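You operate a simulated robot arm through the tools that you are given. There is no shell and no other tool. Be economical: measure what you need, move in short steps, check, and stop when the job is done.

You are at the controls of a simulated robot arm. One attempt, no reset.

JOB
Tare the scale, weigh silica into the tub as the recipe card says, return the rest, shut the bin.
Fine: within 10 g of the card; the powder falls into water; the scoop goes back empty; no dust, no spill. Set down upright: powder scoop.

Only the result counts: the job must be done as asked and must still hold three seconds after the hand-in. Knocking over, shifting, dropping, spilling or breaking anything else fails it.

ROBOT AND FRAMES
A 6-joint arm with a two-finger parallel gripper, fixed in place. Base frame: the origin is at the foot of the arm, x ahead of it, y to its left, z up; the work surface is at about z = 820. Units: mm, degrees, N and s.
With the tool pointing down near the work surface it reaches from about 340 to 760 mm from the base axis. Its first joint turns from -66.0 to 66.0 degrees. Payload 2.45 kg.
The TCP is the grasp point between the finger pads, 24 mm short of the fingertips. In the tool frame z runs along the fingers and y along their closing line. The gripper opens to 68 mm. The fingers are 17 mm wide and 10 mm thick; the gripper's body (40 by 70 mm) begins 41 mm behind the TCP.
Orientation is that of the tool frame in the base frame, as a unit quaternion [x, y, z, w]. With the fingers straight down and closing along the base's y, the tool's x points along the base's -x, its y along +y and its z along -z.

CONTROLS
- The arm moves only by the tool send_rows. Its argument "series" is a list of rows, each a list of 3 entries, a list of its own where there are three numbers: the opening, from 0 (shut) to 1 (fully open), then the shift along the tool's x, y, z in mm, then the turn, a rotation vector about the tool's x, y, z in degrees. In form: [[gripper, [dx, dy, dz], [wx, wy, wz]], ...]. A call has 1 to 10 rows; each row shifts and turns the commanded pose from where the row before left it, along the tool's axes as they then stand. Each row takes 0.2 s and may step no farther than 50 mm and 8.6 degrees from the row before; otherwise, or with a gripper value out of range, the whole call is refused. A pose out of reach is approached as far as the arm can. The call stops where the force on the tool passes 40 N (or 10 N more than at its start, if that is more) or the arm is blocked; 0.2 s more then pass. Each finger travels about 108 mm/s and halts on what it meets, pressing with about 35 N; the grip force reading is that of the motor and also rises with nothing between the fingers. The clock runs only during rows and for 0.2 s after the last one: add rows that do not move to give the fingers time. It gives the time, the measured TCP pose, the force on the tool (base axes), the opening and the grip force at its end, in the units of the frame above (readings bear some noise), with the torque about the TCP (base axes, N m) and any sound that the robot's microphone picked up.
- Cameras (640 x 400 px; columns grow to the right, rows downward): "scene" is fixed at [171.3, 417.7, 1463.1]; the picture's right is [-0.71, -0.70, 0.00], its down [-0.39, 0.40, -0.83] and it looks along [0.58, -0.59, -0.56] (base axes); focal length 218 px, centre (320, 200). "wrist" rides on the gripper at [84, 11, -75] in the tool frame; the picture's right is [-0.13, 0.99, 0.00], its down [-0.60, -0.08, -0.79] and it looks along [-0.79, -0.10, 0.61] (tool axes); focal length 251 px, centre (320, 200). There is no depth. A picture from a camera that has moved, and an enlarged one, comes with that camera's place and axes in the base frame and with its lens.
- snapshot(camera): a new picture of that camera. No time passes.
- close_up(camera, box): a new picture of the part [left, top, right, bottom] of that camera's present view, enlarged. No time passes.
- finish_job(): hands the job in; it is judged then, once.

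Work in short steps. Places have to be worked out from the pictures, the camera data and where the tool is seen: move nearer, look again, correct. Check each grasp and each placing, and mend what went wrong. You have 120 turns and 84 pictures in all, those below and enlarged ones among them. Open the gripper and draw the arm clear of the work before you hand the job in, unless the task says otherwise; then end with one line.

The tools are called after "Emit:" as a command line: name --argument value ..., lists and objects as JSON in quotes. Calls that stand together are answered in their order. send_rows: Moves the arm, as the interface text tells. Its arguments: {"type":"object","properties":{"series":{"type":"array","items":{"type":"array"}}},"required":["series"]} The other tools are called the same way: snapshot (camera) takes a picture; close_up (camera, box) takes an enlarged picture of a part of a camera's view; finish_job () hands the job in.

At the start:

```text
time: 0.0
ee_pos: [456.6, -31.4, 1344.2]
ee_rot: [0.0, 1.0, 0.0, 0.0]
contact_force: [-1.1, -0.3, 1.0]
moment: [0.01, -0.01, -0.02]
opening: 67.7
gripper_force: 0.0
```

scene: 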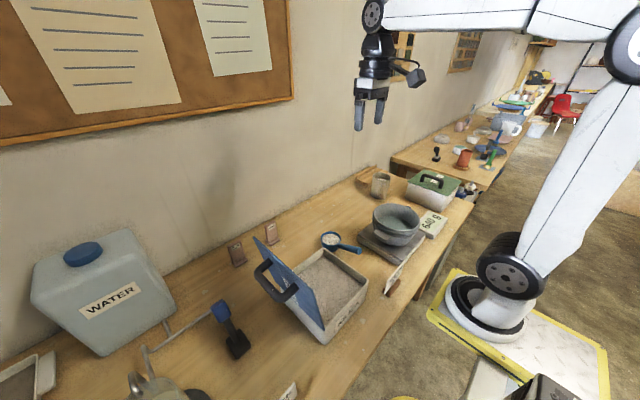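
wrist: 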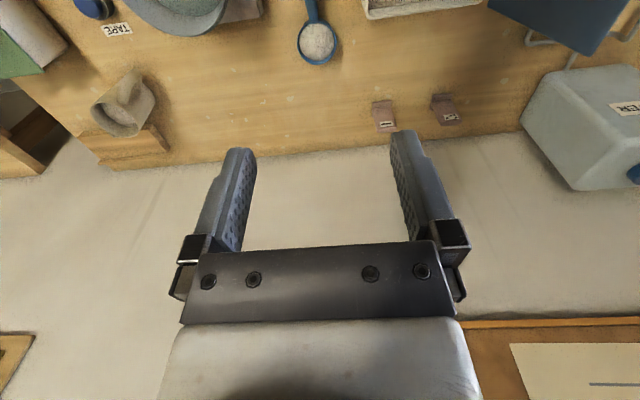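

The scene shows a bin with a blue lid (open), a tub on a scale, a scoop, a water tank and a card. I'll enlarge the work zone to read labels.

Emit:
close_up --camera "scene" --box '[340, 160, 480, 300]'

Emit:
close_up --camera "scene" --box '[220, 210, 400, 350]'

Emit:
close_up --camera "scene" --box '[80, 280, 320, 400]'

```text
2.86 times, centred on (410, 230) of scene
camera zoom: at [171.3, 417.7, 1463.1], right [-0.71, -0.7, 0.0], down [-0.39, 0.4, -0.83], along [0.58, -0.59, -0.56], focal length 623 px, centre (63, 114)
```

zoom: 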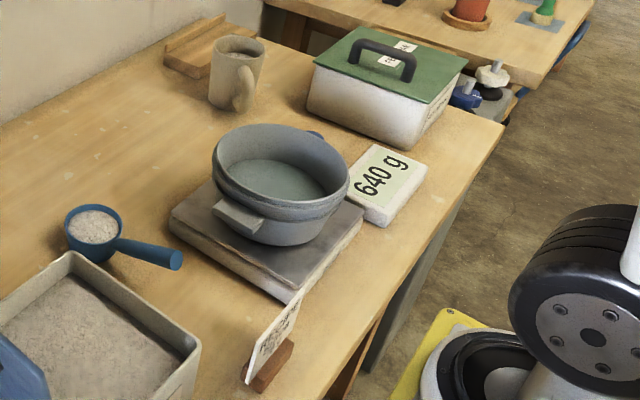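

```text
2.86 times, centred on (310, 280) of scene
camera zoom: at [171.3, 417.7, 1463.1], right [-0.71, -0.7, 0.0], down [-0.39, 0.4, -0.83], along [0.58, -0.59, -0.56], focal length 623 px, centre (349, -29)
```

zoom: 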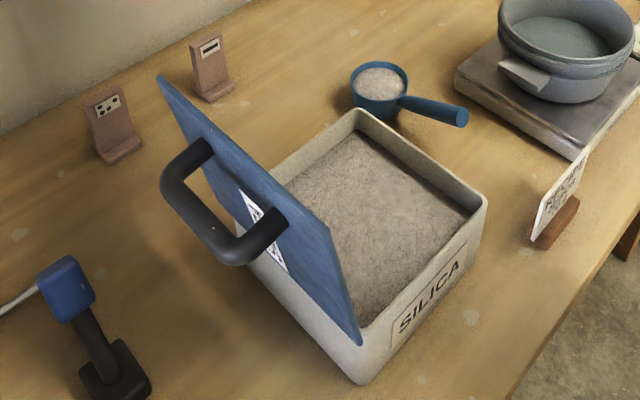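

```text
2.67 times, centred on (200, 340) of scene
camera zoom: at [171.3, 417.7, 1463.1], right [-0.71, -0.7, 0.0], down [-0.39, 0.4, -0.83], along [0.58, -0.59, -0.56], focal length 582 px, centre (640, -173)
```

zoom: 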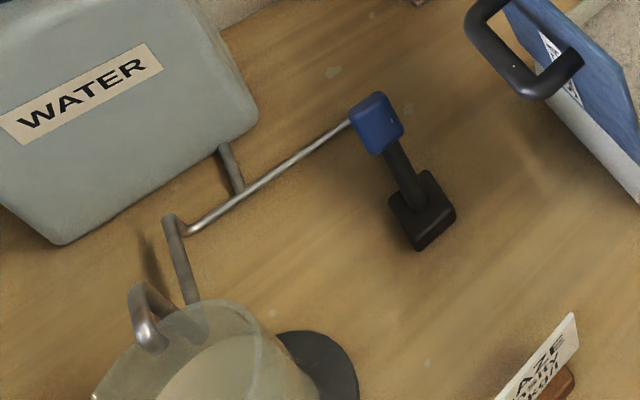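

I'll zoom harder on the cards and the pink stands.

Emit:
close_up --camera "scene" --box '[376, 255, 412, 300]'

Emit:
close_up --camera "scene" --box '[225, 215, 285, 270]'

Emit:
close_up --camera "scene" --box '[260, 380, 300, 400]'

```text
8.89 times, centred on (394, 278) of scene
camera zoom: at [171.3, 417.7, 1463.1], right [-0.71, -0.7, 0.0], down [-0.39, 0.4, -0.83], along [0.58, -0.59, -0.56], focal length 1939 px, centre (-338, -489)
```

zoom: 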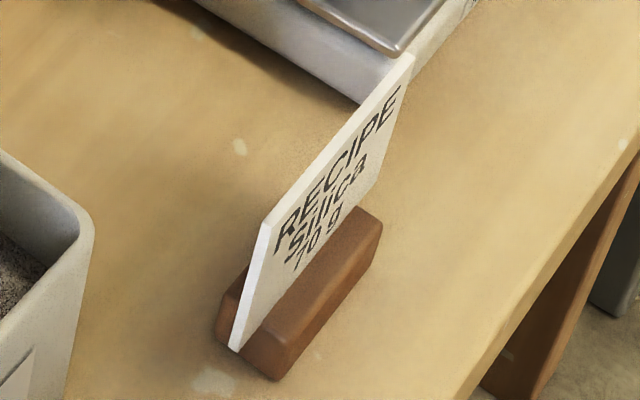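

```text
7.27 times, centred on (255, 242) of scene
camera zoom: at [171.3, 417.7, 1463.1], right [-0.71, -0.7, 0.0], down [-0.39, 0.4, -0.83], along [0.58, -0.59, -0.56], focal length 1586 px, centre (793, -109)
```

zoom: 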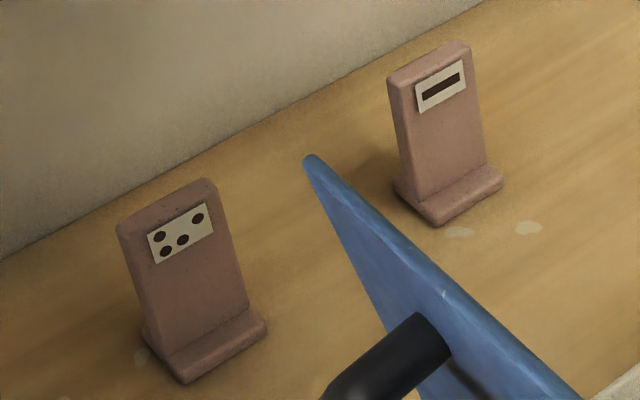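

```text
16.00 times, centred on (280, 390) of scene
camera zoom: at [171.3, 417.7, 1463.1], right [-0.71, -0.7, 0.0], down [-0.39, 0.4, -0.83], along [0.58, -0.59, -0.56], focal length 3490 px, centre (960, -2840)
```

zoom: 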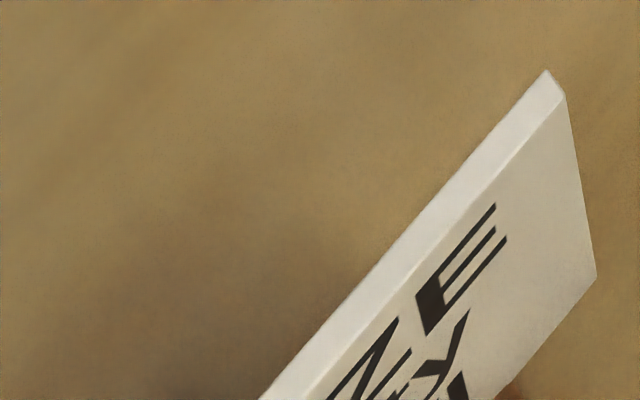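

I'll zoom on the third text line of the card and into the tub.

Emit:
close_up --camera "scene" --box '[390, 275, 400, 287]'

Emit:
close_up --camera "scene" --box '[365, 195, 455, 260]'

Emit:
close_up --camera "scene" --box '[310, 220, 370, 260]'

```text
16.00 times, centred on (395, 281) of scene
camera zoom: at [171.3, 417.7, 1463.1], right [-0.71, -0.7, 0.0], down [-0.39, 0.4, -0.83], along [0.58, -0.59, -0.56], focal length 3490 px, centre (-880, -1096)
```

zoom: 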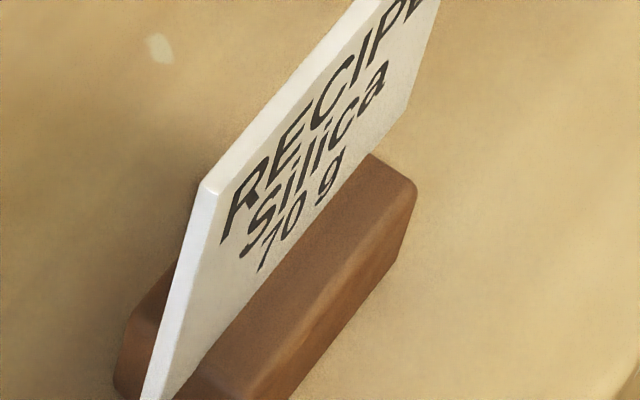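

```text
6.15 times, centred on (410, 228) of scene
camera zoom: at [171.3, 417.7, 1463.1], right [-0.71, -0.7, 0.0], down [-0.39, 0.4, -0.83], along [0.58, -0.59, -0.56], focal length 1342 px, centre (-234, 31)
```

zoom: 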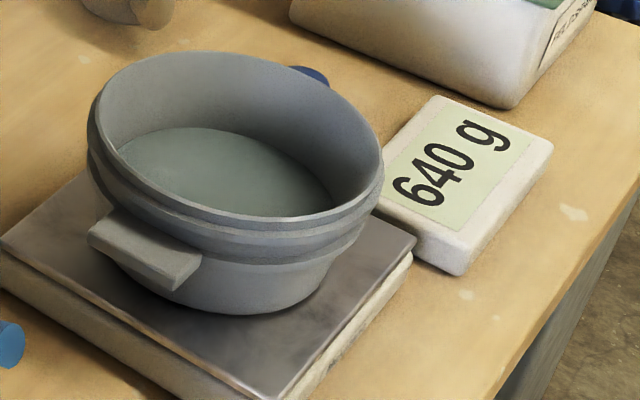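

```text
10.00 times, centred on (340, 240) of scene
camera zoom: at [171.3, 417.7, 1463.1], right [-0.71, -0.7, 0.0], down [-0.39, 0.4, -0.83], along [0.58, -0.59, -0.56], focal length 2182 px, centre (120, -200)
```

zoom: 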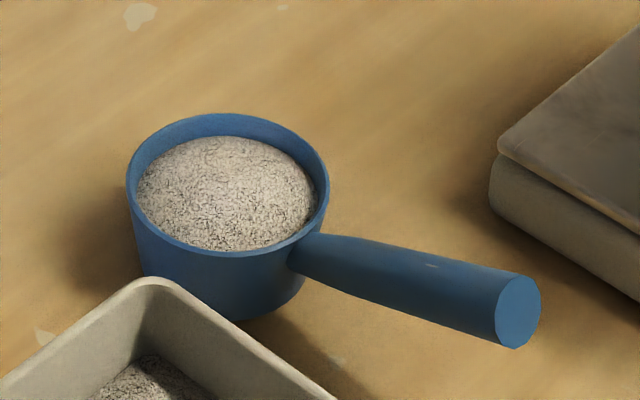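

The card seems to read 70 g and the tub holds water; the scoop is already full. I'll move the wrist camera lower for the card, the tare button and the scoop.

Emit:
send_rows --series '[[1, [15.3, -12.7, 42], [0, 0, 0]], [1, [15.3, -12.7, 42], [0, 0, 0]], [1, [15.3, -12.7, 42], [0, 0, 0]], [1, [15.3, -12.7, 42], [0, 0, 0]], [1, [15.3, -12.7, 42], [0, 0, 0]], [1, [15.3, -12.7, 42], [0, 0, 0]], [1, [15.3, -12.7, 42], [0, 0, 0]]]'

Emit:
snapshot --camera "wrist"

```text
time: 1.6
ee_pos: [353.4, -122.3, 1052.5]
ee_rot: [0.0, 1.0, 0.0, 0.001]
contact_force: [0.5, 0.2, -0.8]
moment: [0.04, -0.01, 0.03]
opening: 67.7
gripper_force: 0.0
```

```text
72 pictures are left
camera wrist: at [269.4, -111.5, 1126.7], right [0.13, 0.99, 0.0], down [0.6, -0.08, 0.79], along [0.79, -0.1, -0.61], focal length 251 px, centre (320, 200)
```

wrist: 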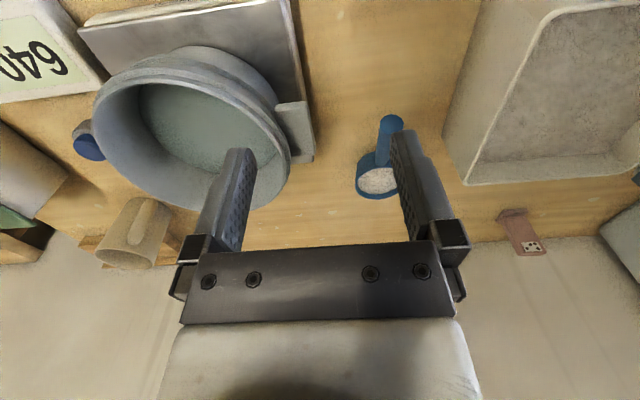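

The blue item near the tub needs identification; I zoom on it and on the display.

Emit:
close_up --camera "wrist" --box '[0, 0, 320, 200]'

Emit:
close_up --camera "wrist" --box '[330, 90, 430, 210]'

```text
2.00 times, centred on (160, 100) of wrist
camera zoom: at [269.4, -111.5, 1126.7], right [0.13, 0.99, 0.0], down [0.6, -0.08, 0.79], along [0.79, -0.1, -0.61], focal length 503 px, centre (640, 400)
```

zoom: 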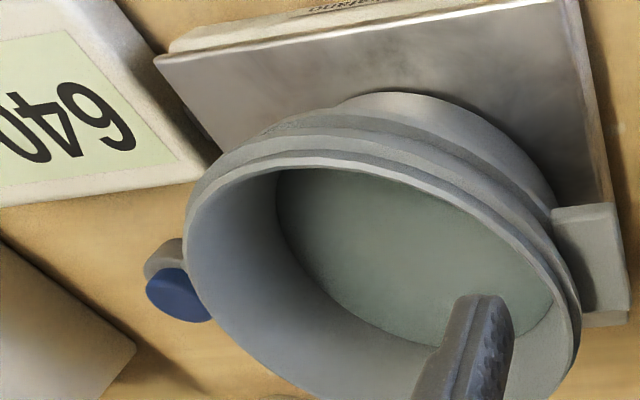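

```text
3.33 times, centred on (380, 150) of wrist
camera zoom: at [269.4, -111.5, 1126.7], right [0.13, 0.99, 0.0], down [0.6, -0.08, 0.79], along [0.79, -0.1, -0.61], focal length 838 px, centre (120, 367)
```

zoom: 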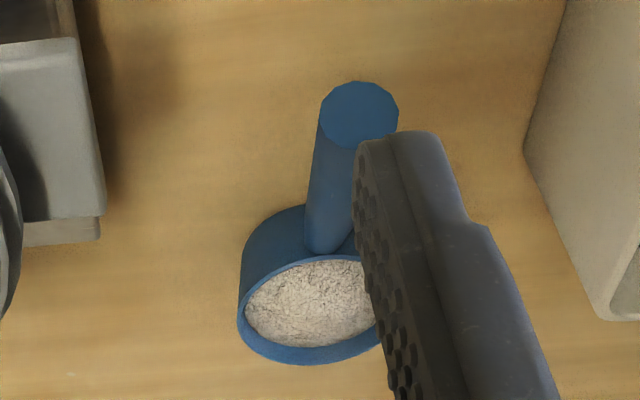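

The blue cap triangulates to about (442, -428, 883), right beside the tub; I move to look at it from nearer.

Emit:
send_rows --series '[[1, [-6.7, -45.4, -1], [0, 0, 0]], [1, [-6.7, -45.4, -1], [0, 0, 0]], [1, [-6.7, -45.4, -1], [0, 0, 0]], [1, [-6.7, -45.4, -1], [0, 0, 0]], [1, [-6.7, -45.4, -1], [0, 0, 0]], [1, [-6.7, -45.4, -1], [0, 0, 0]], [1, [-6.7, -45.4, -1], [0, 0, 0]]]'

Emit:
snapshot --camera "wrist"

```text
time: 3.2
ee_pos: [393.1, -442.1, 1056.9]
ee_rot: [0.0, 1.0, 0.0, 0.0]
contact_force: [-0.5, 1.0, -1.2]
moment: [0.03, 0.02, 0.03]
opening: 67.7
gripper_force: 0.1
```

```text
69 pictures are left
camera wrist: at [310.2, -431.1, 1131.5], right [0.13, 0.99, 0.0], down [0.6, -0.08, 0.79], along [0.79, -0.1, -0.61], focal length 251 px, centre (320, 200)
```

wrist: 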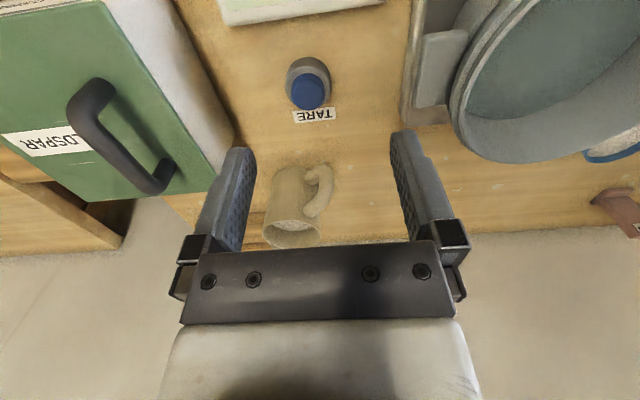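

The TARE button sits at about (456, -462), top near z 866. I close the fingers and come above it.

Emit:
send_rows --series '[[0, [-21, -6.7, 35], [0, 0, 0]], [0, [-21, -6.7, 35], [0, 0, 0]], [0, [-21, -6.7, 35], [0, 0, 0]], [0, [0, 0, 10], [0, 0, 0]], [0, [0, 0, 0], [0, 0, 0]]]'

Emit:
snapshot --camera "wrist"

Emit:
close_up --camera "scene" --box '[365, 165, 465, 265]'

```text
time: 4.4
ee_pos: [460.5, -458.1, 941.2]
ee_rot: [0.0, 1.0, 0.001, 0.0]
contact_force: [0.0, -0.4, 0.3]
moment: [0.02, -0.02, 0.01]
opening: 0.0
gripper_force: 23.9
```

```text
68 pictures are left
camera wrist: at [376.7, -447.5, 1015.9], right [0.13, 0.99, 0.0], down [0.6, -0.08, 0.79], along [0.79, -0.1, -0.61], focal length 251 px, centre (320, 200)
```

wrist: 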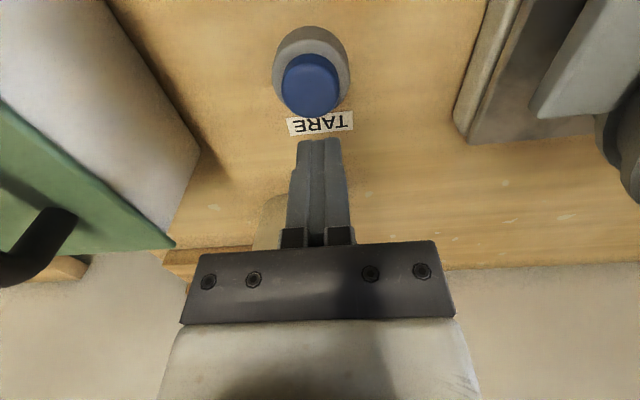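

```text
4.00 times, centred on (415, 215) of scene
camera zoom: at [171.3, 417.7, 1463.1], right [-0.71, -0.7, 0.0], down [-0.39, 0.4, -0.83], along [0.58, -0.59, -0.56], focal length 873 px, centre (-60, 140)
```

zoom: 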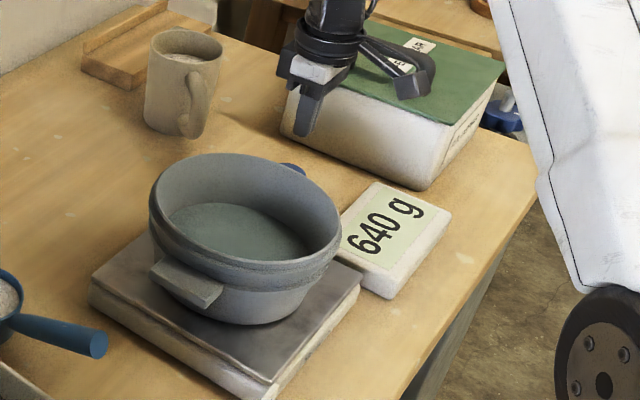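

The button lies under the fingertips about y -463; I shift 5 mm and press down in small steps.

Emit:
send_rows --series '[[0, [2, -5, 30], [0, 0, 0]], [0, [0, 0, 20], [0, 0, 0]], [0, [0, 0, 4], [0, 0, 0]], [0, [0, 0, 4], [0, 0, 0]], [0, [0, 0, 4], [0, 0, 0]], [0, [0, 0, 3], [0, 0, 0]]]'

Emit:
close_up --camera "scene" --box '[365, 165, 465, 265]'

```text
time: 5.8
ee_pos: [456.6, -463.1, 876.4]
ee_rot: [0.0, 1.0, -0.001, 0.0]
contact_force: [-0.5, 0.3, 2.2]
moment: [0.03, 0.01, 0.01]
opening: 0.0
gripper_force: 23.8
heard: click
```

```text
4.00 times, centred on (415, 215) of scene
camera zoom: at [171.2, 417.8, 1463.1], right [-0.71, -0.7, 0.0], down [-0.39, 0.4, -0.83], along [0.58, -0.59, -0.56], focal length 873 px, centre (-60, 140)
```

zoom: 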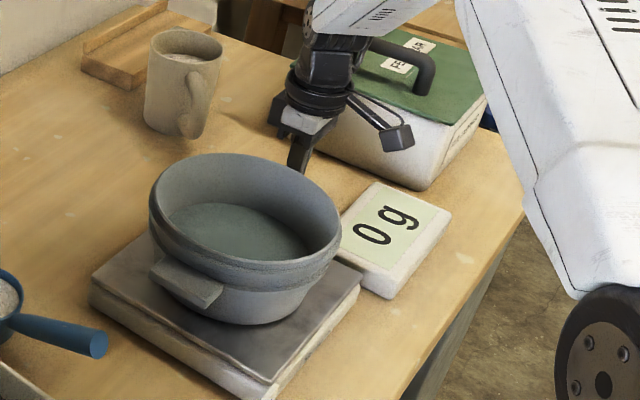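

The display reads 0 g. I rise and travel over to the scoop for a close look.

Emit:
send_rows --series '[[0, [0, 0, -45], [0, 0, 0]], [0, [0, 0, -45], [0, 0, 0]], [0, [0, 0, -45], [0, 0, 0]], [0, [0, 45, -20], [0, 0, 0]], [0, [0, 49, 0], [0, 0, 0]], [0, [0, 49, 0], [0, 0, 0]], [0, [0, 49, 0], [0, 0, 0]], [0, [0, 49, 0], [0, 0, 0]], [0, [0, 49, 0], [0, 0, 0]], [0, [0, 49, 0], [0, 0, 0]]]'

Emit:
send_rows --series '[[1, [2, 45, 15], [0, 0, 0]], [1, [0, 17, 15], [0, 0, 0]], [1, [0, 0, 0], [0, 0, 0]]]'

Emit:
snapshot --camera "wrist"

```text
time: 8.0
ee_pos: [457.6, -121.9, 1036.5]
ee_rot: [0.0, 1.0, 0.0, 0.0]
contact_force: [0.3, 0.4, 0.1]
moment: [-0.04, 0.02, 0.01]
opening: 0.1
gripper_force: 23.1
```

```text
time: 8.8
ee_pos: [454.5, -62.7, 1004.3]
ee_rot: [0.001, 1.0, 0.0, 0.0]
contact_force: [0.4, -0.4, 0.5]
moment: [0.0, 0.02, 0.01]
opening: 68.0
gripper_force: 0.1
```

```text
65 pictures are left
camera wrist: at [371.5, -51.8, 1078.2], right [0.13, 0.99, 0.0], down [0.6, -0.08, 0.79], along [0.79, -0.1, -0.61], focal length 251 px, centre (320, 200)
```

wrist: 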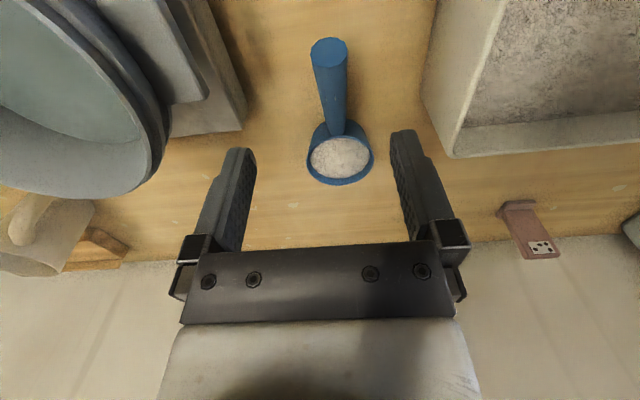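

Handle runs along x from the bowl (centre ≈ (578,-55), rim z 860) up to its end (443,-54,893). I descend open to grip it near the bowl at (514,-54,866).

Emit:
send_rows --series '[[1, [-20, 3, 35], [0, 0, 0]], [1, [-20, 3, 35], [0, 0, 0]], [1, [-19, 3, 30], [0, 0, 0]], [1, [0, 0, 0], [0, 0, 0]]]'

Emit:
snapshot --camera "wrist"

Emit:
close_up --camera "scene" --box '[290, 190, 410, 270]'

```text
time: 9.8
ee_pos: [515.1, -54.3, 900.6]
ee_rot: [0.0, 1.0, -0.001, 0.0]
contact_force: [0.2, 0.3, 0.1]
moment: [-0.04, -0.01, 0.04]
opening: 68.0
gripper_force: 0.0
```

```text
64 pictures are left
camera wrist: at [432.2, -43.7, 975.1], right [0.13, 0.99, 0.0], down [0.6, -0.08, 0.79], along [0.79, -0.1, -0.61], focal length 251 px, centre (320, 200)
```

wrist: 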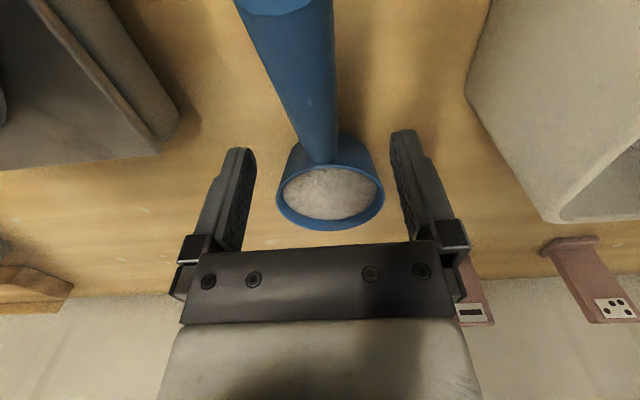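

```text
5.00 times, centred on (350, 230) of scene
camera zoom: at [171.3, 417.7, 1463.1], right [-0.71, -0.7, 0.0], down [-0.39, 0.4, -0.83], along [0.58, -0.59, -0.56], focal length 1091 px, centre (170, 50)
```

zoom: 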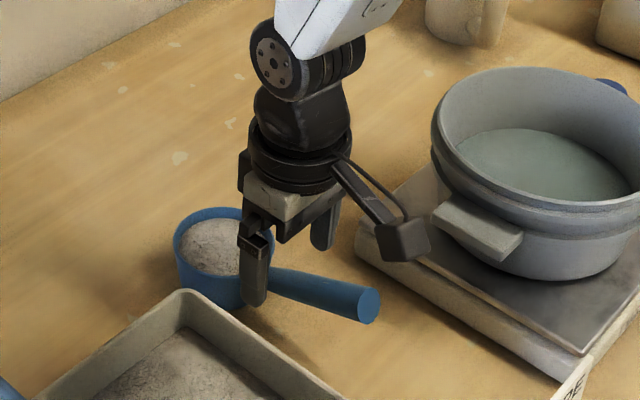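

Aligned; I lower 37 mm and close.

Emit:
send_rows --series '[[1, [0, -2.5, 20], [0, 0, 0]], [1, [0, 0, 17], [0, 0, 0]], [0.5, [0, 0, 0], [0, 0, 0]], [0, [0, 0, 0], [0, 0, 0]], [0, [0, 0, 0], [0, 0, 0]], [0, [0, 0, 0], [0, 0, 0]]]'

Emit:
snapshot --camera "wrist"

```text
time: 11.2
ee_pos: [516.2, -56.0, 863.3]
ee_rot: [0.0, 1.0, 0.002, 0.0]
contact_force: [-1.0, -0.1, -0.6]
moment: [0.0, 0.14, -0.02]
opening: 23.2
gripper_force: 34.8
```

```text
62 pictures are left
camera wrist: at [433.3, -45.6, 937.9], right [0.13, 0.99, 0.0], down [0.6, -0.08, 0.79], along [0.79, -0.1, -0.61], focal length 251 px, centre (320, 200)
```

wrist: 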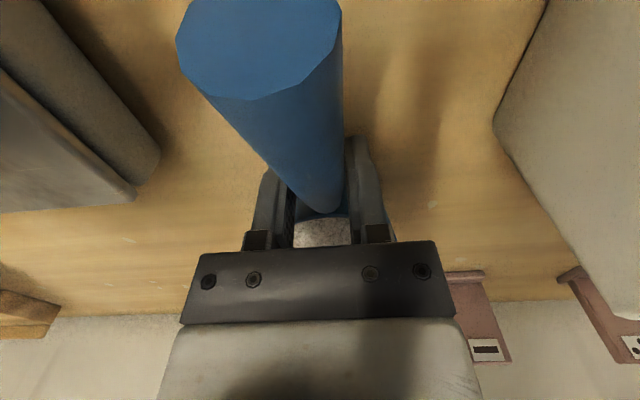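

Gripped at 23 mm. I lift gently and check for tilt and load.

Emit:
send_rows --series '[[0, [0, 0, -6], [0, 0, 0]], [0, [0, 0, -10], [0, 0, 0]], [0, [0, 0, -14], [0, 0, 0]], [0, [0, 0, 0], [0, 0, 0]]]'

Emit:
close_up --camera "scene" --box '[290, 180, 410, 260]'

```text
time: 12.2
ee_pos: [515.9, -56.4, 894.7]
ee_rot: [0.0, 1.0, 0.001, 0.001]
contact_force: [0.8, -0.5, -0.2]
moment: [0.07, -0.09, 0.01]
opening: 22.6
gripper_force: 34.7
```

```text
5.00 times, centred on (350, 220) of scene
camera zoom: at [171.3, 417.7, 1463.1], right [-0.71, -0.7, 0.0], down [-0.39, 0.4, -0.83], along [0.58, -0.59, -0.56], focal length 1091 px, centre (170, 100)
```

zoom: 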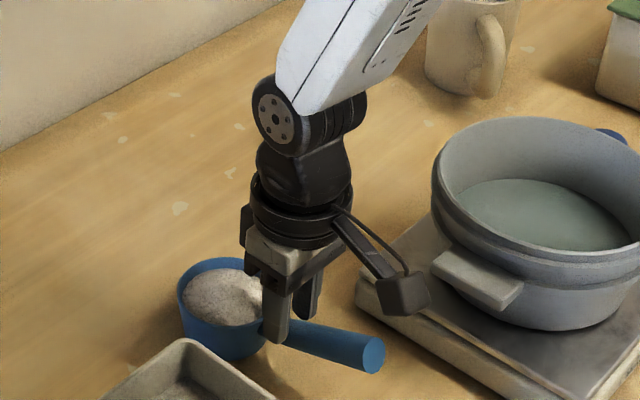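

Scoop is held level. The tub rim centre works out to about (425,-259,935). I raise to z 1005, then travel slowly so the bowl is over the tub.

Emit:
send_rows --series '[[0, [0, 0, -10], [0, 0, 0]], [0, [0, 0, -22], [0, 0, 0]], [0, [0, 0, -25], [0, 0, 0]], [0, [0, 0, -25], [0, 0, 0]], [0, [0, 0, -20], [0, 0, 0]], [0, [0, 0, -8], [0, 0, 0]]]'

Emit:
send_rows --series '[[0, [6, -8, 0], [0, 0, 0]], [0, [14, -18, 0], [0, 0, 0]], [0, [18, -24, 0], [0, 0, 0]], [0, [20, -26, 0], [0, 0, 0]], [0, [20, -26, 0], [0, 0, 0]], [0, [20, -26, 0], [0, 0, 0]], [0, [20, -26, 0], [0, 0, 0]], [0, [18, -24, 0], [0, 0, 0]], [0, [14, -18, 0], [0, 0, 0]], [0, [6, -7, 0], [0, 0, 0]]]'

Emit:
snapshot --camera "wrist"

Emit:
close_up --camera "scene" --box '[330, 130, 470, 270]'

```text
time: 13.6
ee_pos: [516.5, -55.9, 1004.2]
ee_rot: [0.0, 1.0, 0.0, 0.0]
contact_force: [0.3, 0.9, -1.9]
moment: [0.01, 0.13, 0.0]
opening: 22.5
gripper_force: 34.9
```

```text
time: 15.8
ee_pos: [356.2, -262.8, 1004.4]
ee_rot: [0.0, 1.0, 0.0, 0.001]
contact_force: [0.8, 1.8, -0.5]
moment: [0.04, -0.03, 0.12]
opening: 22.8
gripper_force: 35.4
```

```text
60 pictures are left
camera wrist: at [274.3, -251.7, 1078.5], right [0.13, 0.99, 0.0], down [0.6, -0.08, 0.79], along [0.79, -0.1, -0.61], focal length 251 px, centre (320, 200)
```

wrist: 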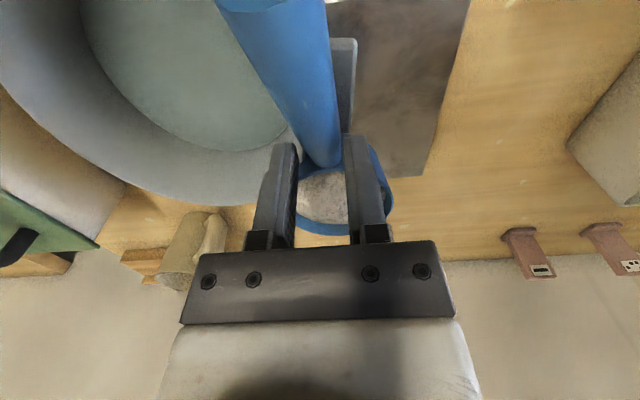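

```text
2.86 times, centred on (400, 200) of scene
camera zoom: at [171.3, 417.8, 1463.1], right [-0.71, -0.7, 0.0], down [-0.39, 0.4, -0.83], along [0.58, -0.59, -0.56], focal length 623 px, centre (91, 200)
```

zoom: 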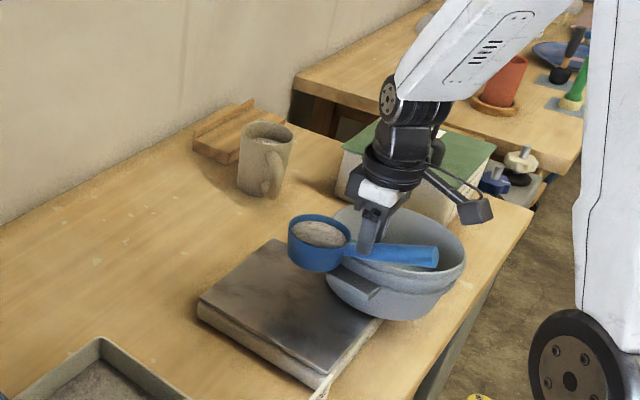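

The tub looks different from before: it now appears farther toward -y on the scale. I must look closely before doing anything.

Emit:
close_up --camera "scene" --box '[365, 180, 465, 265]'

Emit:
snapshot --camera "scene"

```text
4.71 times, centred on (415, 222) of scene
camera zoom: at [171.3, 417.8, 1463.1], right [-0.71, -0.7, 0.0], down [-0.39, 0.4, -0.83], along [0.58, -0.59, -0.56], focal length 1027 px, centre (-127, 94)
```

zoom: 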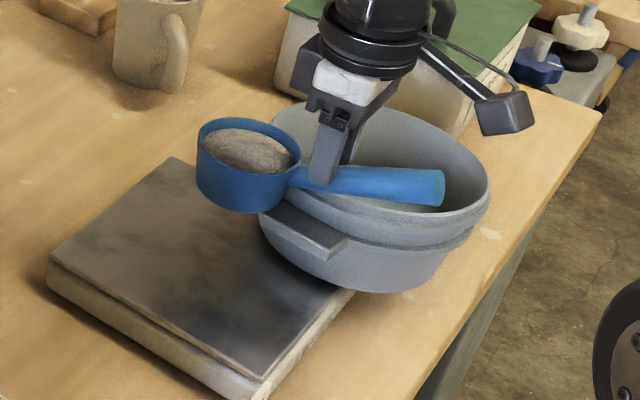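

```text
57 pictures are left
```

scene: 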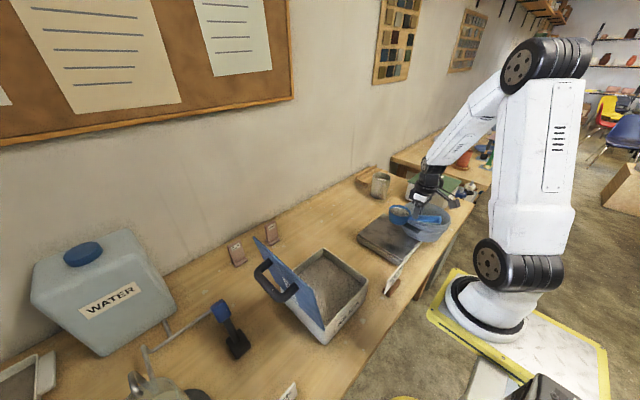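

The tub's rim was higher than I judged (its lug alone is at z≈920), and the scoop has pushed the tub off-centre. I must mend it: first back the scoop away along the same path and put it down where it stood.

Emit:
send_rows --series '[[0, [-6, 8, 0], [0, 0, 0]], [0, [-14, 18, 0], [0, 0, 0]], [0, [-18, 24, 0], [0, 0, 0]], [0, [-20, 26, 0], [0, 0, 0]], [0, [-20, 26, 0], [0, 0, 0]], [0, [-20, 26, 0], [0, 0, 0]], [0, [-20, 26, 0], [0, 0, 0]], [0, [-18, 24, 0], [0, 0, 0]], [0, [-14, 18, 0], [0, 0, 0]], [0, [-8, 8, 0], [0, 0, 0]]]'

Emit:
send_rows --series '[[0, [0, 0, 10], [0, 0, 0]], [0, [0, 0, 22], [0, 0, 0]], [0, [0, 0, 25], [0, 0, 0]], [0, [0, 0, 25], [0, 0, 0]], [0, [0, 0, 20], [0, 0, 0]], [0, [0, 0, 14], [0, 0, 0]], [0, [0, 0, 10], [0, 0, 0]], [0, [0, 0, 7], [0, 0, 0]], [0, [0, 0, 3], [0, 0, 0]], [0, [0, 0, 2], [0, 0, 0]]]'

Emit:
close_up --camera "scene" --box '[300, 170, 470, 280]'

```text
time: 18.0
ee_pos: [516.1, -53.0, 1006.5]
ee_rot: [0.0, 1.0, 0.0, 0.0]
contact_force: [-0.1, 0.7, -2.6]
moment: [-0.03, 0.13, 0.02]
opening: 22.8
gripper_force: 35.2
```

```text
time: 20.2
ee_pos: [515.0, -55.4, 865.5]
ee_rot: [0.001, 1.0, 0.0, 0.0]
contact_force: [-8.4, 0.4, 23.2]
moment: [0.08, -0.38, 0.03]
opening: 23.3
gripper_force: 34.9
```

```text
3.64 times, centred on (385, 225) of scene
camera zoom: at [170.6, 417.8, 1463.2], right [-0.71, -0.7, 0.0], down [-0.39, 0.4, -0.83], along [0.58, -0.59, -0.56], focal length 793 px, centre (84, 109)
```

zoom: 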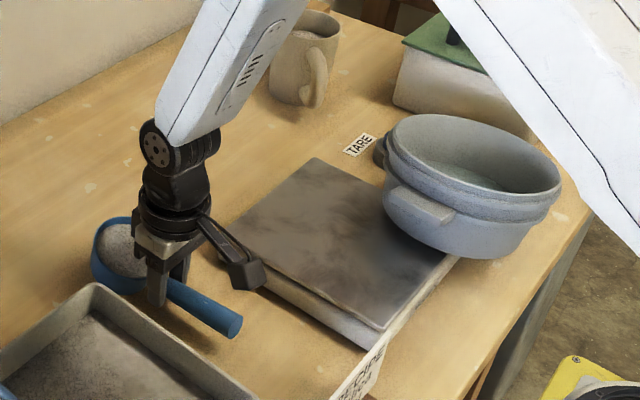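

The scoop is on the table pressing 23 N; I ease off 2 mm, release, and rise.

Emit:
send_rows --series '[[0, [0, 0, -1.5], [0, 0, 0]], [0.5, [0, 0, 0], [0, 0, 0]], [1, [0, 0, 0], [0, 0, 0]], [1, [0, 0, 0], [0, 0, 0]], [1, [0, 0, -30], [0, 0, 0]], [1, [0, 0, -45], [0, 0, 0]], [1, [0, 0, -45], [0, 0, 0]], [1, [0, 0, -45], [0, 0, 0]]]'

Emit:
send_rows --series '[[1, [40, -20, -20], [0, 0, 0]], [1, [40, -20, -20], [0, 0, 0]], [1, [40, -20, -20], [0, 0, 0]], [1, [40, -20, -20], [0, 0, 0]], [1, [10, -40, 0], [0, 0, 0]], [1, [5, -45, 0], [0, 0, 0]]]'

Emit:
snapshot --camera "wrist"

Emit:
close_up --camera "scene" --box '[300, 170, 470, 280]'

```text
time: 22.0
ee_pos: [515.8, -54.3, 1033.6]
ee_rot: [-0.001, 1.0, 0.0, -0.001]
contact_force: [-0.2, -0.1, -0.2]
moment: [0.0, -0.02, 0.01]
opening: 67.9
gripper_force: 0.0
```

```text
time: 23.4
ee_pos: [338.8, -222.8, 1112.8]
ee_rot: [-0.001, 1.0, 0.001, -0.001]
contact_force: [0.1, -0.6, 0.1]
moment: [-0.01, 0.02, -0.01]
opening: 68.2
gripper_force: 0.1
```

```text
55 pictures are left
camera wrist: at [254.4, -212.3, 1186.9], right [0.13, 0.99, 0.0], down [0.6, -0.08, 0.79], along [0.79, -0.1, -0.61], focal length 251 px, centre (320, 200)
```

wrist: 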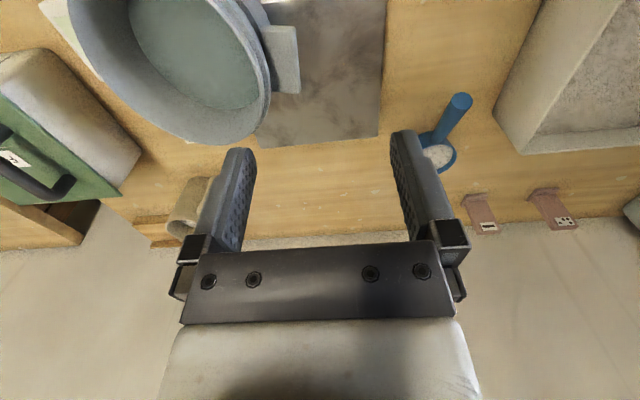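

```text
3.64 times, centred on (385, 225) of scene
camera zoom: at [171.2, 417.7, 1463.2], right [-0.71, -0.7, 0.0], down [-0.39, 0.4, -0.83], along [0.58, -0.59, -0.56], focal length 793 px, centre (84, 109)
```

zoom: 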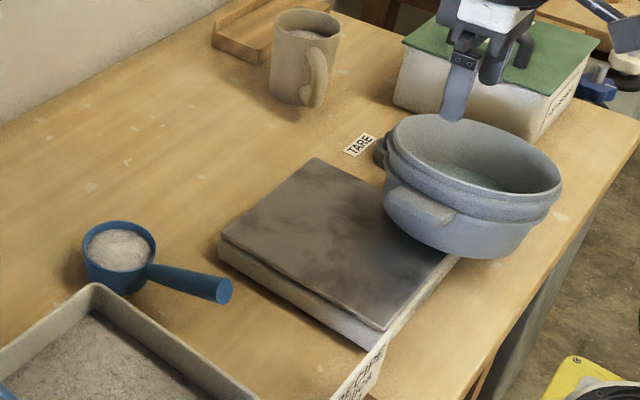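

The tub's +y lug is now near (361,-246) versus (421,-139) before: it moved about (-60,-105) and leans on the display. I'll grip its -y rim and bring it back while unloading that side; first look at that rim.

Emit:
send_rows --series '[[1, [0, -45, 0], [0, 0, 0]], [1, [0, -48, 0], [0, 0, 0]], [1, [-6, -48, 0], [0, 0, 0]], [1, [-6, -48, 0], [0, 0, 0]], [1, [-6, -45, 0], [0, 0, 0]], [1, [0, 0, 0], [0, 0, 0]]]'

Emit:
snapshot --camera "wrist"

```text
time: 24.8
ee_pos: [356.0, -453.6, 1110.4]
ee_rot: [0.0, 1.0, 0.0, 0.0]
contact_force: [0.0, 0.7, -0.1]
moment: [0.0, 0.05, 0.05]
opening: 67.8
gripper_force: 0.0
```

```text
53 pictures are left
camera wrist: at [274.0, -442.6, 1183.5], right [0.13, 0.99, 0.0], down [0.6, -0.08, 0.79], along [0.79, -0.1, -0.61], focal length 251 px, centre (320, 200)
```

wrist: 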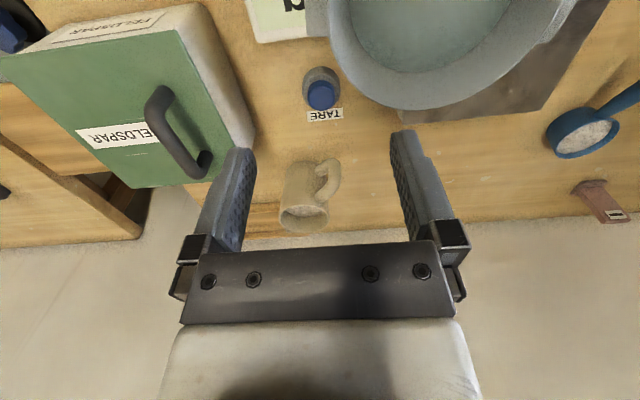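

I pitch the tool 30° so the camera looks down on the tub for accurate placing.

Emit:
send_rows --series '[[1, [0, 15, -5], [0, 7.5, 0]], [1, [0, 15, -5], [0, 7.5, 0]], [1, [0, 15, -5], [0, 7.5, 0]], [1, [0, 15, -5], [0, 7.5, 0]], [1, [0, 0, 0], [0, 0, 0]]]'

Emit:
snapshot --camera "wrist"

```text
time: 26.0
ee_pos: [362.6, -392.5, 1132.0]
ee_rot: [0.0, 0.966, 0.001, -0.26]
contact_force: [-0.7, 0.1, -0.2]
moment: [-0.03, 0.01, 0.02]
opening: 67.9
gripper_force: 0.0
```

```text
52 pictures are left
camera wrist: at [328.5, -382.5, 1237.1], right [0.11, 0.99, -0.07], down [0.92, -0.08, 0.38], along [0.37, -0.1, -0.92], focal length 251 px, centre (320, 200)
```

wrist: 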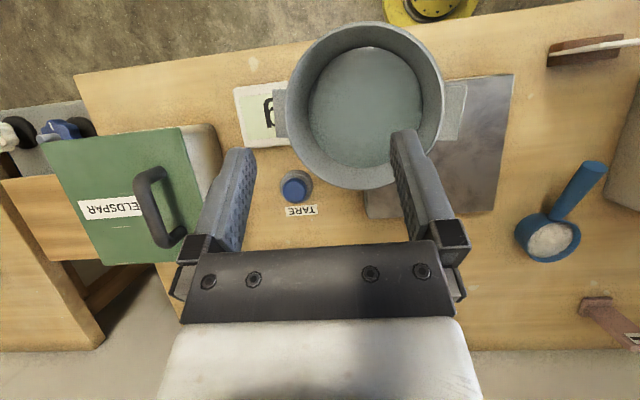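

The tub centre is about (347,-354) with lugs at y≈-246 and -462. I'll level the tool, yaw 90° so the fingers close along x, and go above the -y lug.

Emit:
send_rows --series '[[1, [0, 0, 0], [0, -7.5, 0]], [1, [0, 0, 0], [0, -7.5, 0]], [1, [0, 0, 0], [0, -7.5, 0]], [1, [0, 0, 0], [0, -7.5, 0]], [1, [0, 0, 0], [0, 0, -8.4]], [1, [0, 0, 0], [0, 0, -8.4]], [1, [0, 0, 0], [0, 0, -8.4]], [1, [0, 0, 0], [0, 0, -8.4]], [1, [0, 0, 0], [0, 0, -8.4]], [1, [0, 0, 0], [0, 0, -8.4]]]'

Emit:
send_rows --series '[[1, [0, 0, 0], [0, 0, -7.92]], [1, [0, 0, 0], [0, 0, -7.92]], [1, [0, 0, 0], [0, 0, -7.92]], [1, [0, 0, 0], [0, 0, -7.92]], [1, [0, 0, 0], [0, 0, -7.92]], [1, [30, 8, 10], [0, 0, 0]], [1, [30, 8, 20], [0, 0, 0]], [1, [6, 6, 30], [0, 0, 0]], [1, [0, 0, 0], [0, 0, 0]]]'

Emit:
snapshot --camera "wrist"

Emit:
close_up --camera "scene" --box '[370, 150, 470, 250]'

```text
time: 28.2
ee_pos: [363.4, -394.3, 1133.1]
ee_rot: [-0.427, 0.904, -0.001, 0.001]
contact_force: [-0.1, 0.9, -0.8]
moment: [0.0, -0.01, 0.01]
opening: 67.8
gripper_force: 0.0
```

```text
time: 30.2
ee_pos: [341.3, -461.9, 1075.3]
ee_rot: [0.708, -0.707, 0.0, 0.0]
contact_force: [0.8, 0.4, 0.2]
moment: [0.01, -0.04, -0.01]
opening: 68.0
gripper_force: 0.0
```

```text
51 pictures are left
camera wrist: at [331.2, -546.6, 1149.6], right [-0.99, 0.13, 0.0], down [0.08, 0.6, 0.79], along [0.1, 0.79, -0.61], focal length 251 px, centre (320, 200)
```

wrist: 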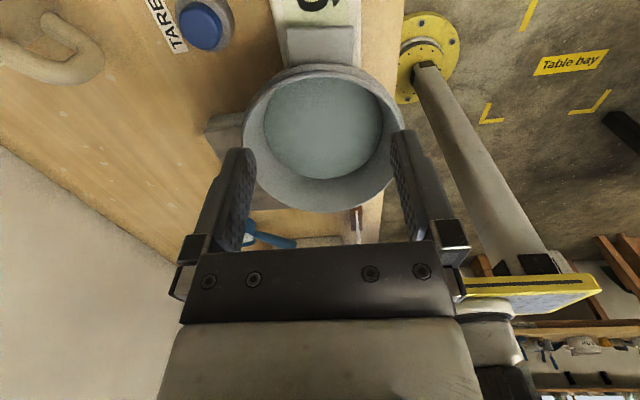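

```text
4.00 times, centred on (420, 200) of scene
camera zoom: at [171.3, 417.7, 1463.1], right [-0.71, -0.7, 0.0], down [-0.39, 0.4, -0.83], along [0.58, -0.59, -0.56], focal length 873 px, centre (-80, 200)
```

zoom: 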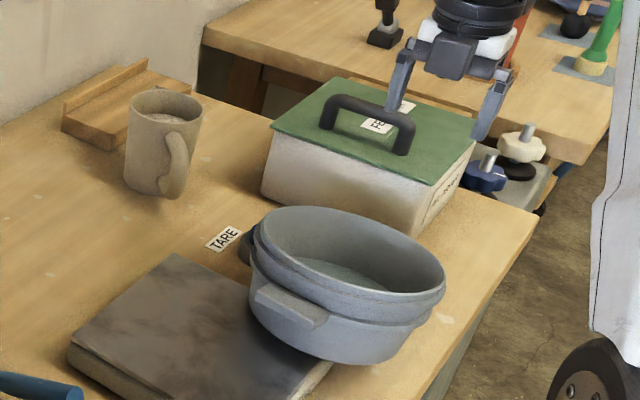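

The -y lug is centred around (341,-456), about 56 mm long. I descend in stages around it.

Emit:
send_rows --series '[[1, [-6, 0, 35], [0, 0, 0]], [1, [0, 0, 40], [0, 0, 0]], [1, [0, 0, 40], [0, 0, 0]], [1, [0, 0, 0], [0, 0, 0]]]'

Emit:
snapshot --camera "wrist"

Emit:
close_up --camera "scene" --box '[370, 150, 470, 250]'

```text
time: 31.2
ee_pos: [342.3, -451.4, 959.6]
ee_rot: [0.707, -0.707, 0.0, 0.0]
contact_force: [-0.6, 0.6, 0.3]
moment: [-0.02, -0.01, 0.0]
opening: 67.9
gripper_force: 0.0
```

```text
49 pictures are left
camera wrist: at [332.2, -537.1, 1033.6], right [-0.99, 0.13, 0.0], down [0.08, 0.6, 0.79], along [0.1, 0.79, -0.61], focal length 251 px, centre (320, 200)
```

wrist: 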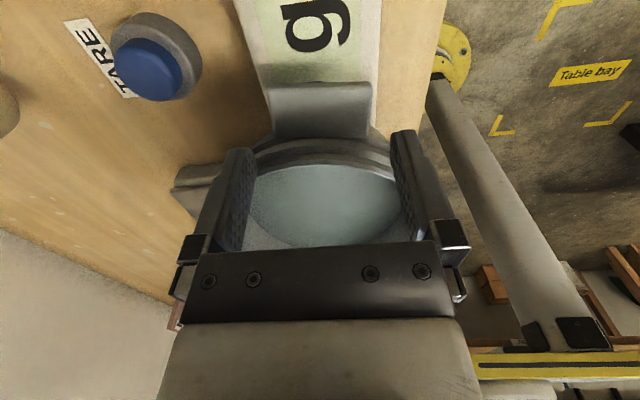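

```text
4.00 times, centred on (420, 200) of scene
camera zoom: at [171.3, 417.7, 1463.1], right [-0.71, -0.7, 0.0], down [-0.39, 0.4, -0.83], along [0.58, -0.59, -0.56], focal length 873 px, centre (-80, 200)
```

zoom: 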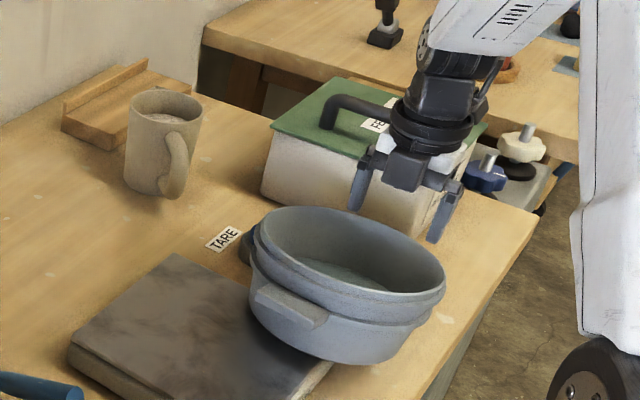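

Lug top outer edge is about z 888 (tub leans ~13°). I descend 66 mm and close on its ends.

Emit:
send_rows --series '[[1, [2, 0, 30], [0, 0, 0]], [1, [0, 0, 15], [0, 0, 0]], [1, [0, 0, 12], [0, 0, 0]], [1, [0, 0, 9], [0, 0, 0]], [0.7, [0, 0, 0], [0, 0, 0]], [0, [0, 0, 0], [0, 0, 0]], [0, [0, 0, 0], [0, 0, 0]]]'

Emit:
snapshot --camera "wrist"

Emit:
close_up --camera "scene" --box '[370, 150, 470, 250]'

```text
time: 32.3
ee_pos: [342.2, -458.6, 897.7]
ee_rot: [0.707, -0.707, 0.006, 0.002]
contact_force: [-1.6, 2.3, 6.4]
moment: [0.0, 0.13, 0.06]
opening: 61.4
gripper_force: 34.8
stopped in row 5: the force on the tool passed its limit at 43 N (the readings are from after the stop); the commanded pose is now the measured one
```

```text
47 pictures are left
camera wrist: at [332.1, -543.0, 973.4], right [-0.99, 0.13, -0.01], down [0.07, 0.61, 0.79], along [0.11, 0.78, -0.62], focal length 251 px, centre (320, 200)
```

wrist: 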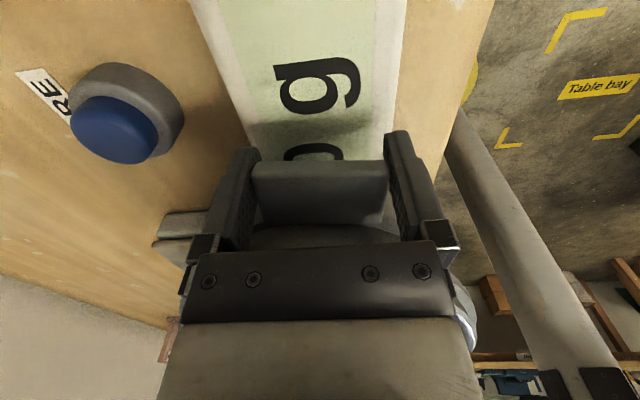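

```text
4.00 times, centred on (420, 200) of scene
camera zoom: at [171.1, 417.9, 1463.1], right [-0.71, -0.7, 0.0], down [-0.39, 0.4, -0.83], along [0.58, -0.59, -0.56], focal length 873 px, centre (-80, 200)
```

zoom: 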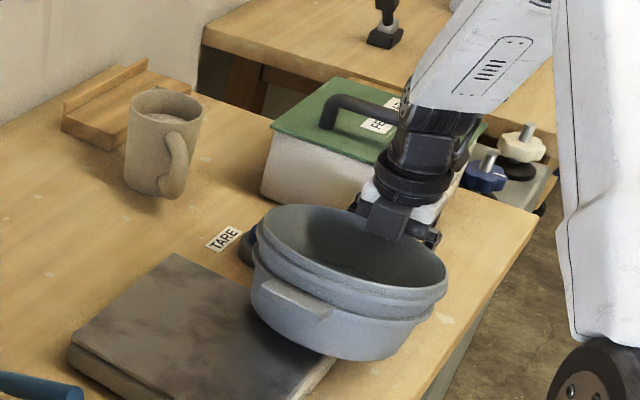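

Lug is gripped. I lift it slowly ~30 mm to level the tub, its +y part resting on the plate.

Emit:
send_rows --series '[[0, [0, 0, -3], [0, 0, 0]], [0, [0, 0, -5], [0, 0, 0]], [0, [0, 0, -6], [0, 0, 0]], [0, [0, 0, -6], [0, 0, 0]], [0, [0, 0, 0], [0, 0, 0]]]'

Emit:
close_up --camera "scene" --box '[370, 150, 470, 250]'

```text
time: 33.5
ee_pos: [344.0, -458.4, 916.6]
ee_rot: [0.707, -0.707, 0.007, 0.002]
contact_force: [-0.4, 0.3, -6.3]
moment: [-0.65, -0.02, 0.01]
opening: 60.1
gripper_force: 34.8
```

```text
4.00 times, centred on (420, 200) of scene
camera zoom: at [171.4, 417.6, 1463.2], right [-0.71, -0.7, 0.0], down [-0.39, 0.4, -0.83], along [0.58, -0.59, -0.56], focal length 873 px, centre (-80, 200)
```

zoom: 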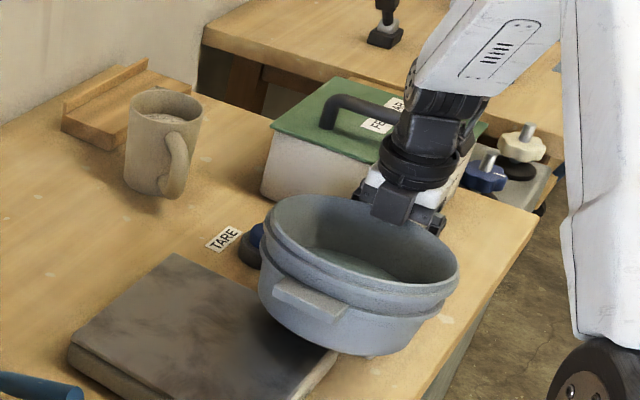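

The gripper carries the whole tub (6.3 N, nearly level). I raise 12 mm more, then carry it slowly back toward the plate centre with a small yaw correction.

Emit:
send_rows --series '[[0, [0, 0, -4], [0, 0, 0]], [0, [0, 0, -5], [0, 0, 0]], [0, [0, 0, -4], [0, 0, 0]], [0, [-4, -3, 0], [0, 0, 0]], [0, [-9, -7, 0], [0, 0, -0.7]], [0, [-13, -10, 0], [0, 0, -1]], [0, [-15, -11, 0], [0, 0, -1]], [0, [-15, -11, 0], [0, 0, -1]], [0, [-13, -10, 0], [0, 0, -1]], [0, [-6, -5, 0], [0, 0, 0]]]'

Emit:
close_up --camera "scene" --box '[365, 165, 465, 265]'

```text
time: 35.7
ee_pos: [396.8, -381.4, 930.2]
ee_rot: [0.735, -0.678, 0.006, 0.003]
contact_force: [0.4, 0.6, -6.1]
moment: [-0.66, -0.01, 0.0]
opening: 59.7
gripper_force: 35.2
```

```text
4.00 times, centred on (415, 215) of scene
camera zoom: at [171.4, 417.7, 1463.2], right [-0.71, -0.7, 0.0], down [-0.39, 0.4, -0.83], along [0.58, -0.59, -0.56], focal length 873 px, centre (-60, 140)
```

zoom: 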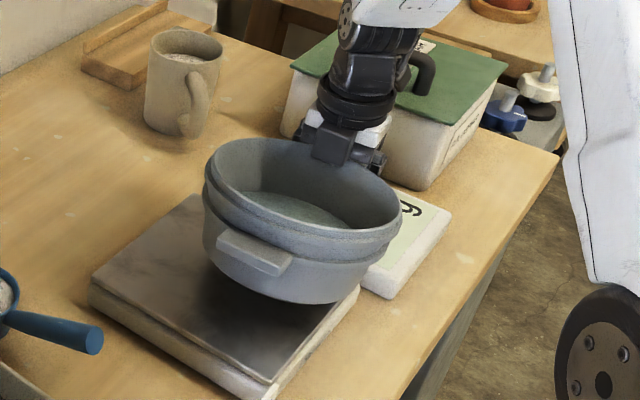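

Travelling well; the remaining shift is about (+27,+25).

Emit:
send_rows --series '[[0, [-4, -5, 0], [0, 0, 0]], [0, [-7, -9, 0], [0, 0, 0]], [0, [-7, -9, 0], [0, 0, 0]], [0, [-4.7, -6, 0], [0, 0, 0]], [0, [0, 0, 0], [0, 0, 0]]]'

Emit:
close_up --camera "scene" --box '[365, 165, 465, 265]'

```text
time: 36.9
ee_pos: [423.2, -357.3, 928.3]
ee_rot: [0.736, -0.677, 0.006, 0.003]
contact_force: [0.8, -0.1, -6.4]
moment: [-0.69, -0.07, 0.0]
opening: 60.1
gripper_force: 34.8
```

```text
4.00 times, centred on (415, 215) of scene
camera zoom: at [171.4, 417.7, 1463.2], right [-0.71, -0.7, 0.0], down [-0.39, 0.4, -0.83], along [0.58, -0.59, -0.56], focal length 873 px, centre (-60, 140)
```

zoom: 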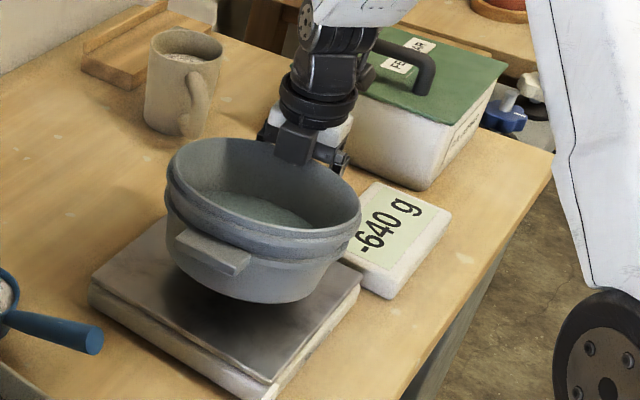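

Scale reads -640 g, so tare is kept and the tub is in the air. Comparing with the original crop it needs about (+11,+11) more; I shift and lower 10 mm.

Emit:
send_rows --series '[[0, [-4, -5, 0], [0, 0, 0]], [0, [-6, -7, 0], [0, 0, 0]], [0, [0, 0, 4], [0, 0, 0]], [0, [0, 0, 4], [0, 0, 0]], [0, [0, 0, 2], [0, 0, 0]], [0, [0, 0, 0], [0, 0, 0]]]'

Emit:
close_up --camera "scene" --box '[365, 165, 465, 265]'

```text
time: 38.3
ee_pos: [434.5, -346.9, 919.3]
ee_rot: [0.736, -0.677, 0.005, 0.003]
contact_force: [-0.1, -0.2, -6.5]
moment: [-0.65, 0.0, 0.0]
opening: 59.9
gripper_force: 35.2
```

```text
4.00 times, centred on (415, 215) of scene
camera zoom: at [171.4, 417.7, 1463.2], right [-0.71, -0.7, 0.0], down [-0.39, 0.4, -0.83], along [0.58, -0.59, -0.56], focal length 873 px, centre (-60, 140)
```

zoom: 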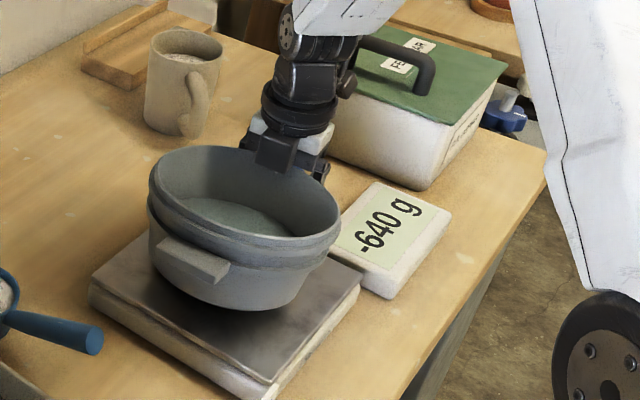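

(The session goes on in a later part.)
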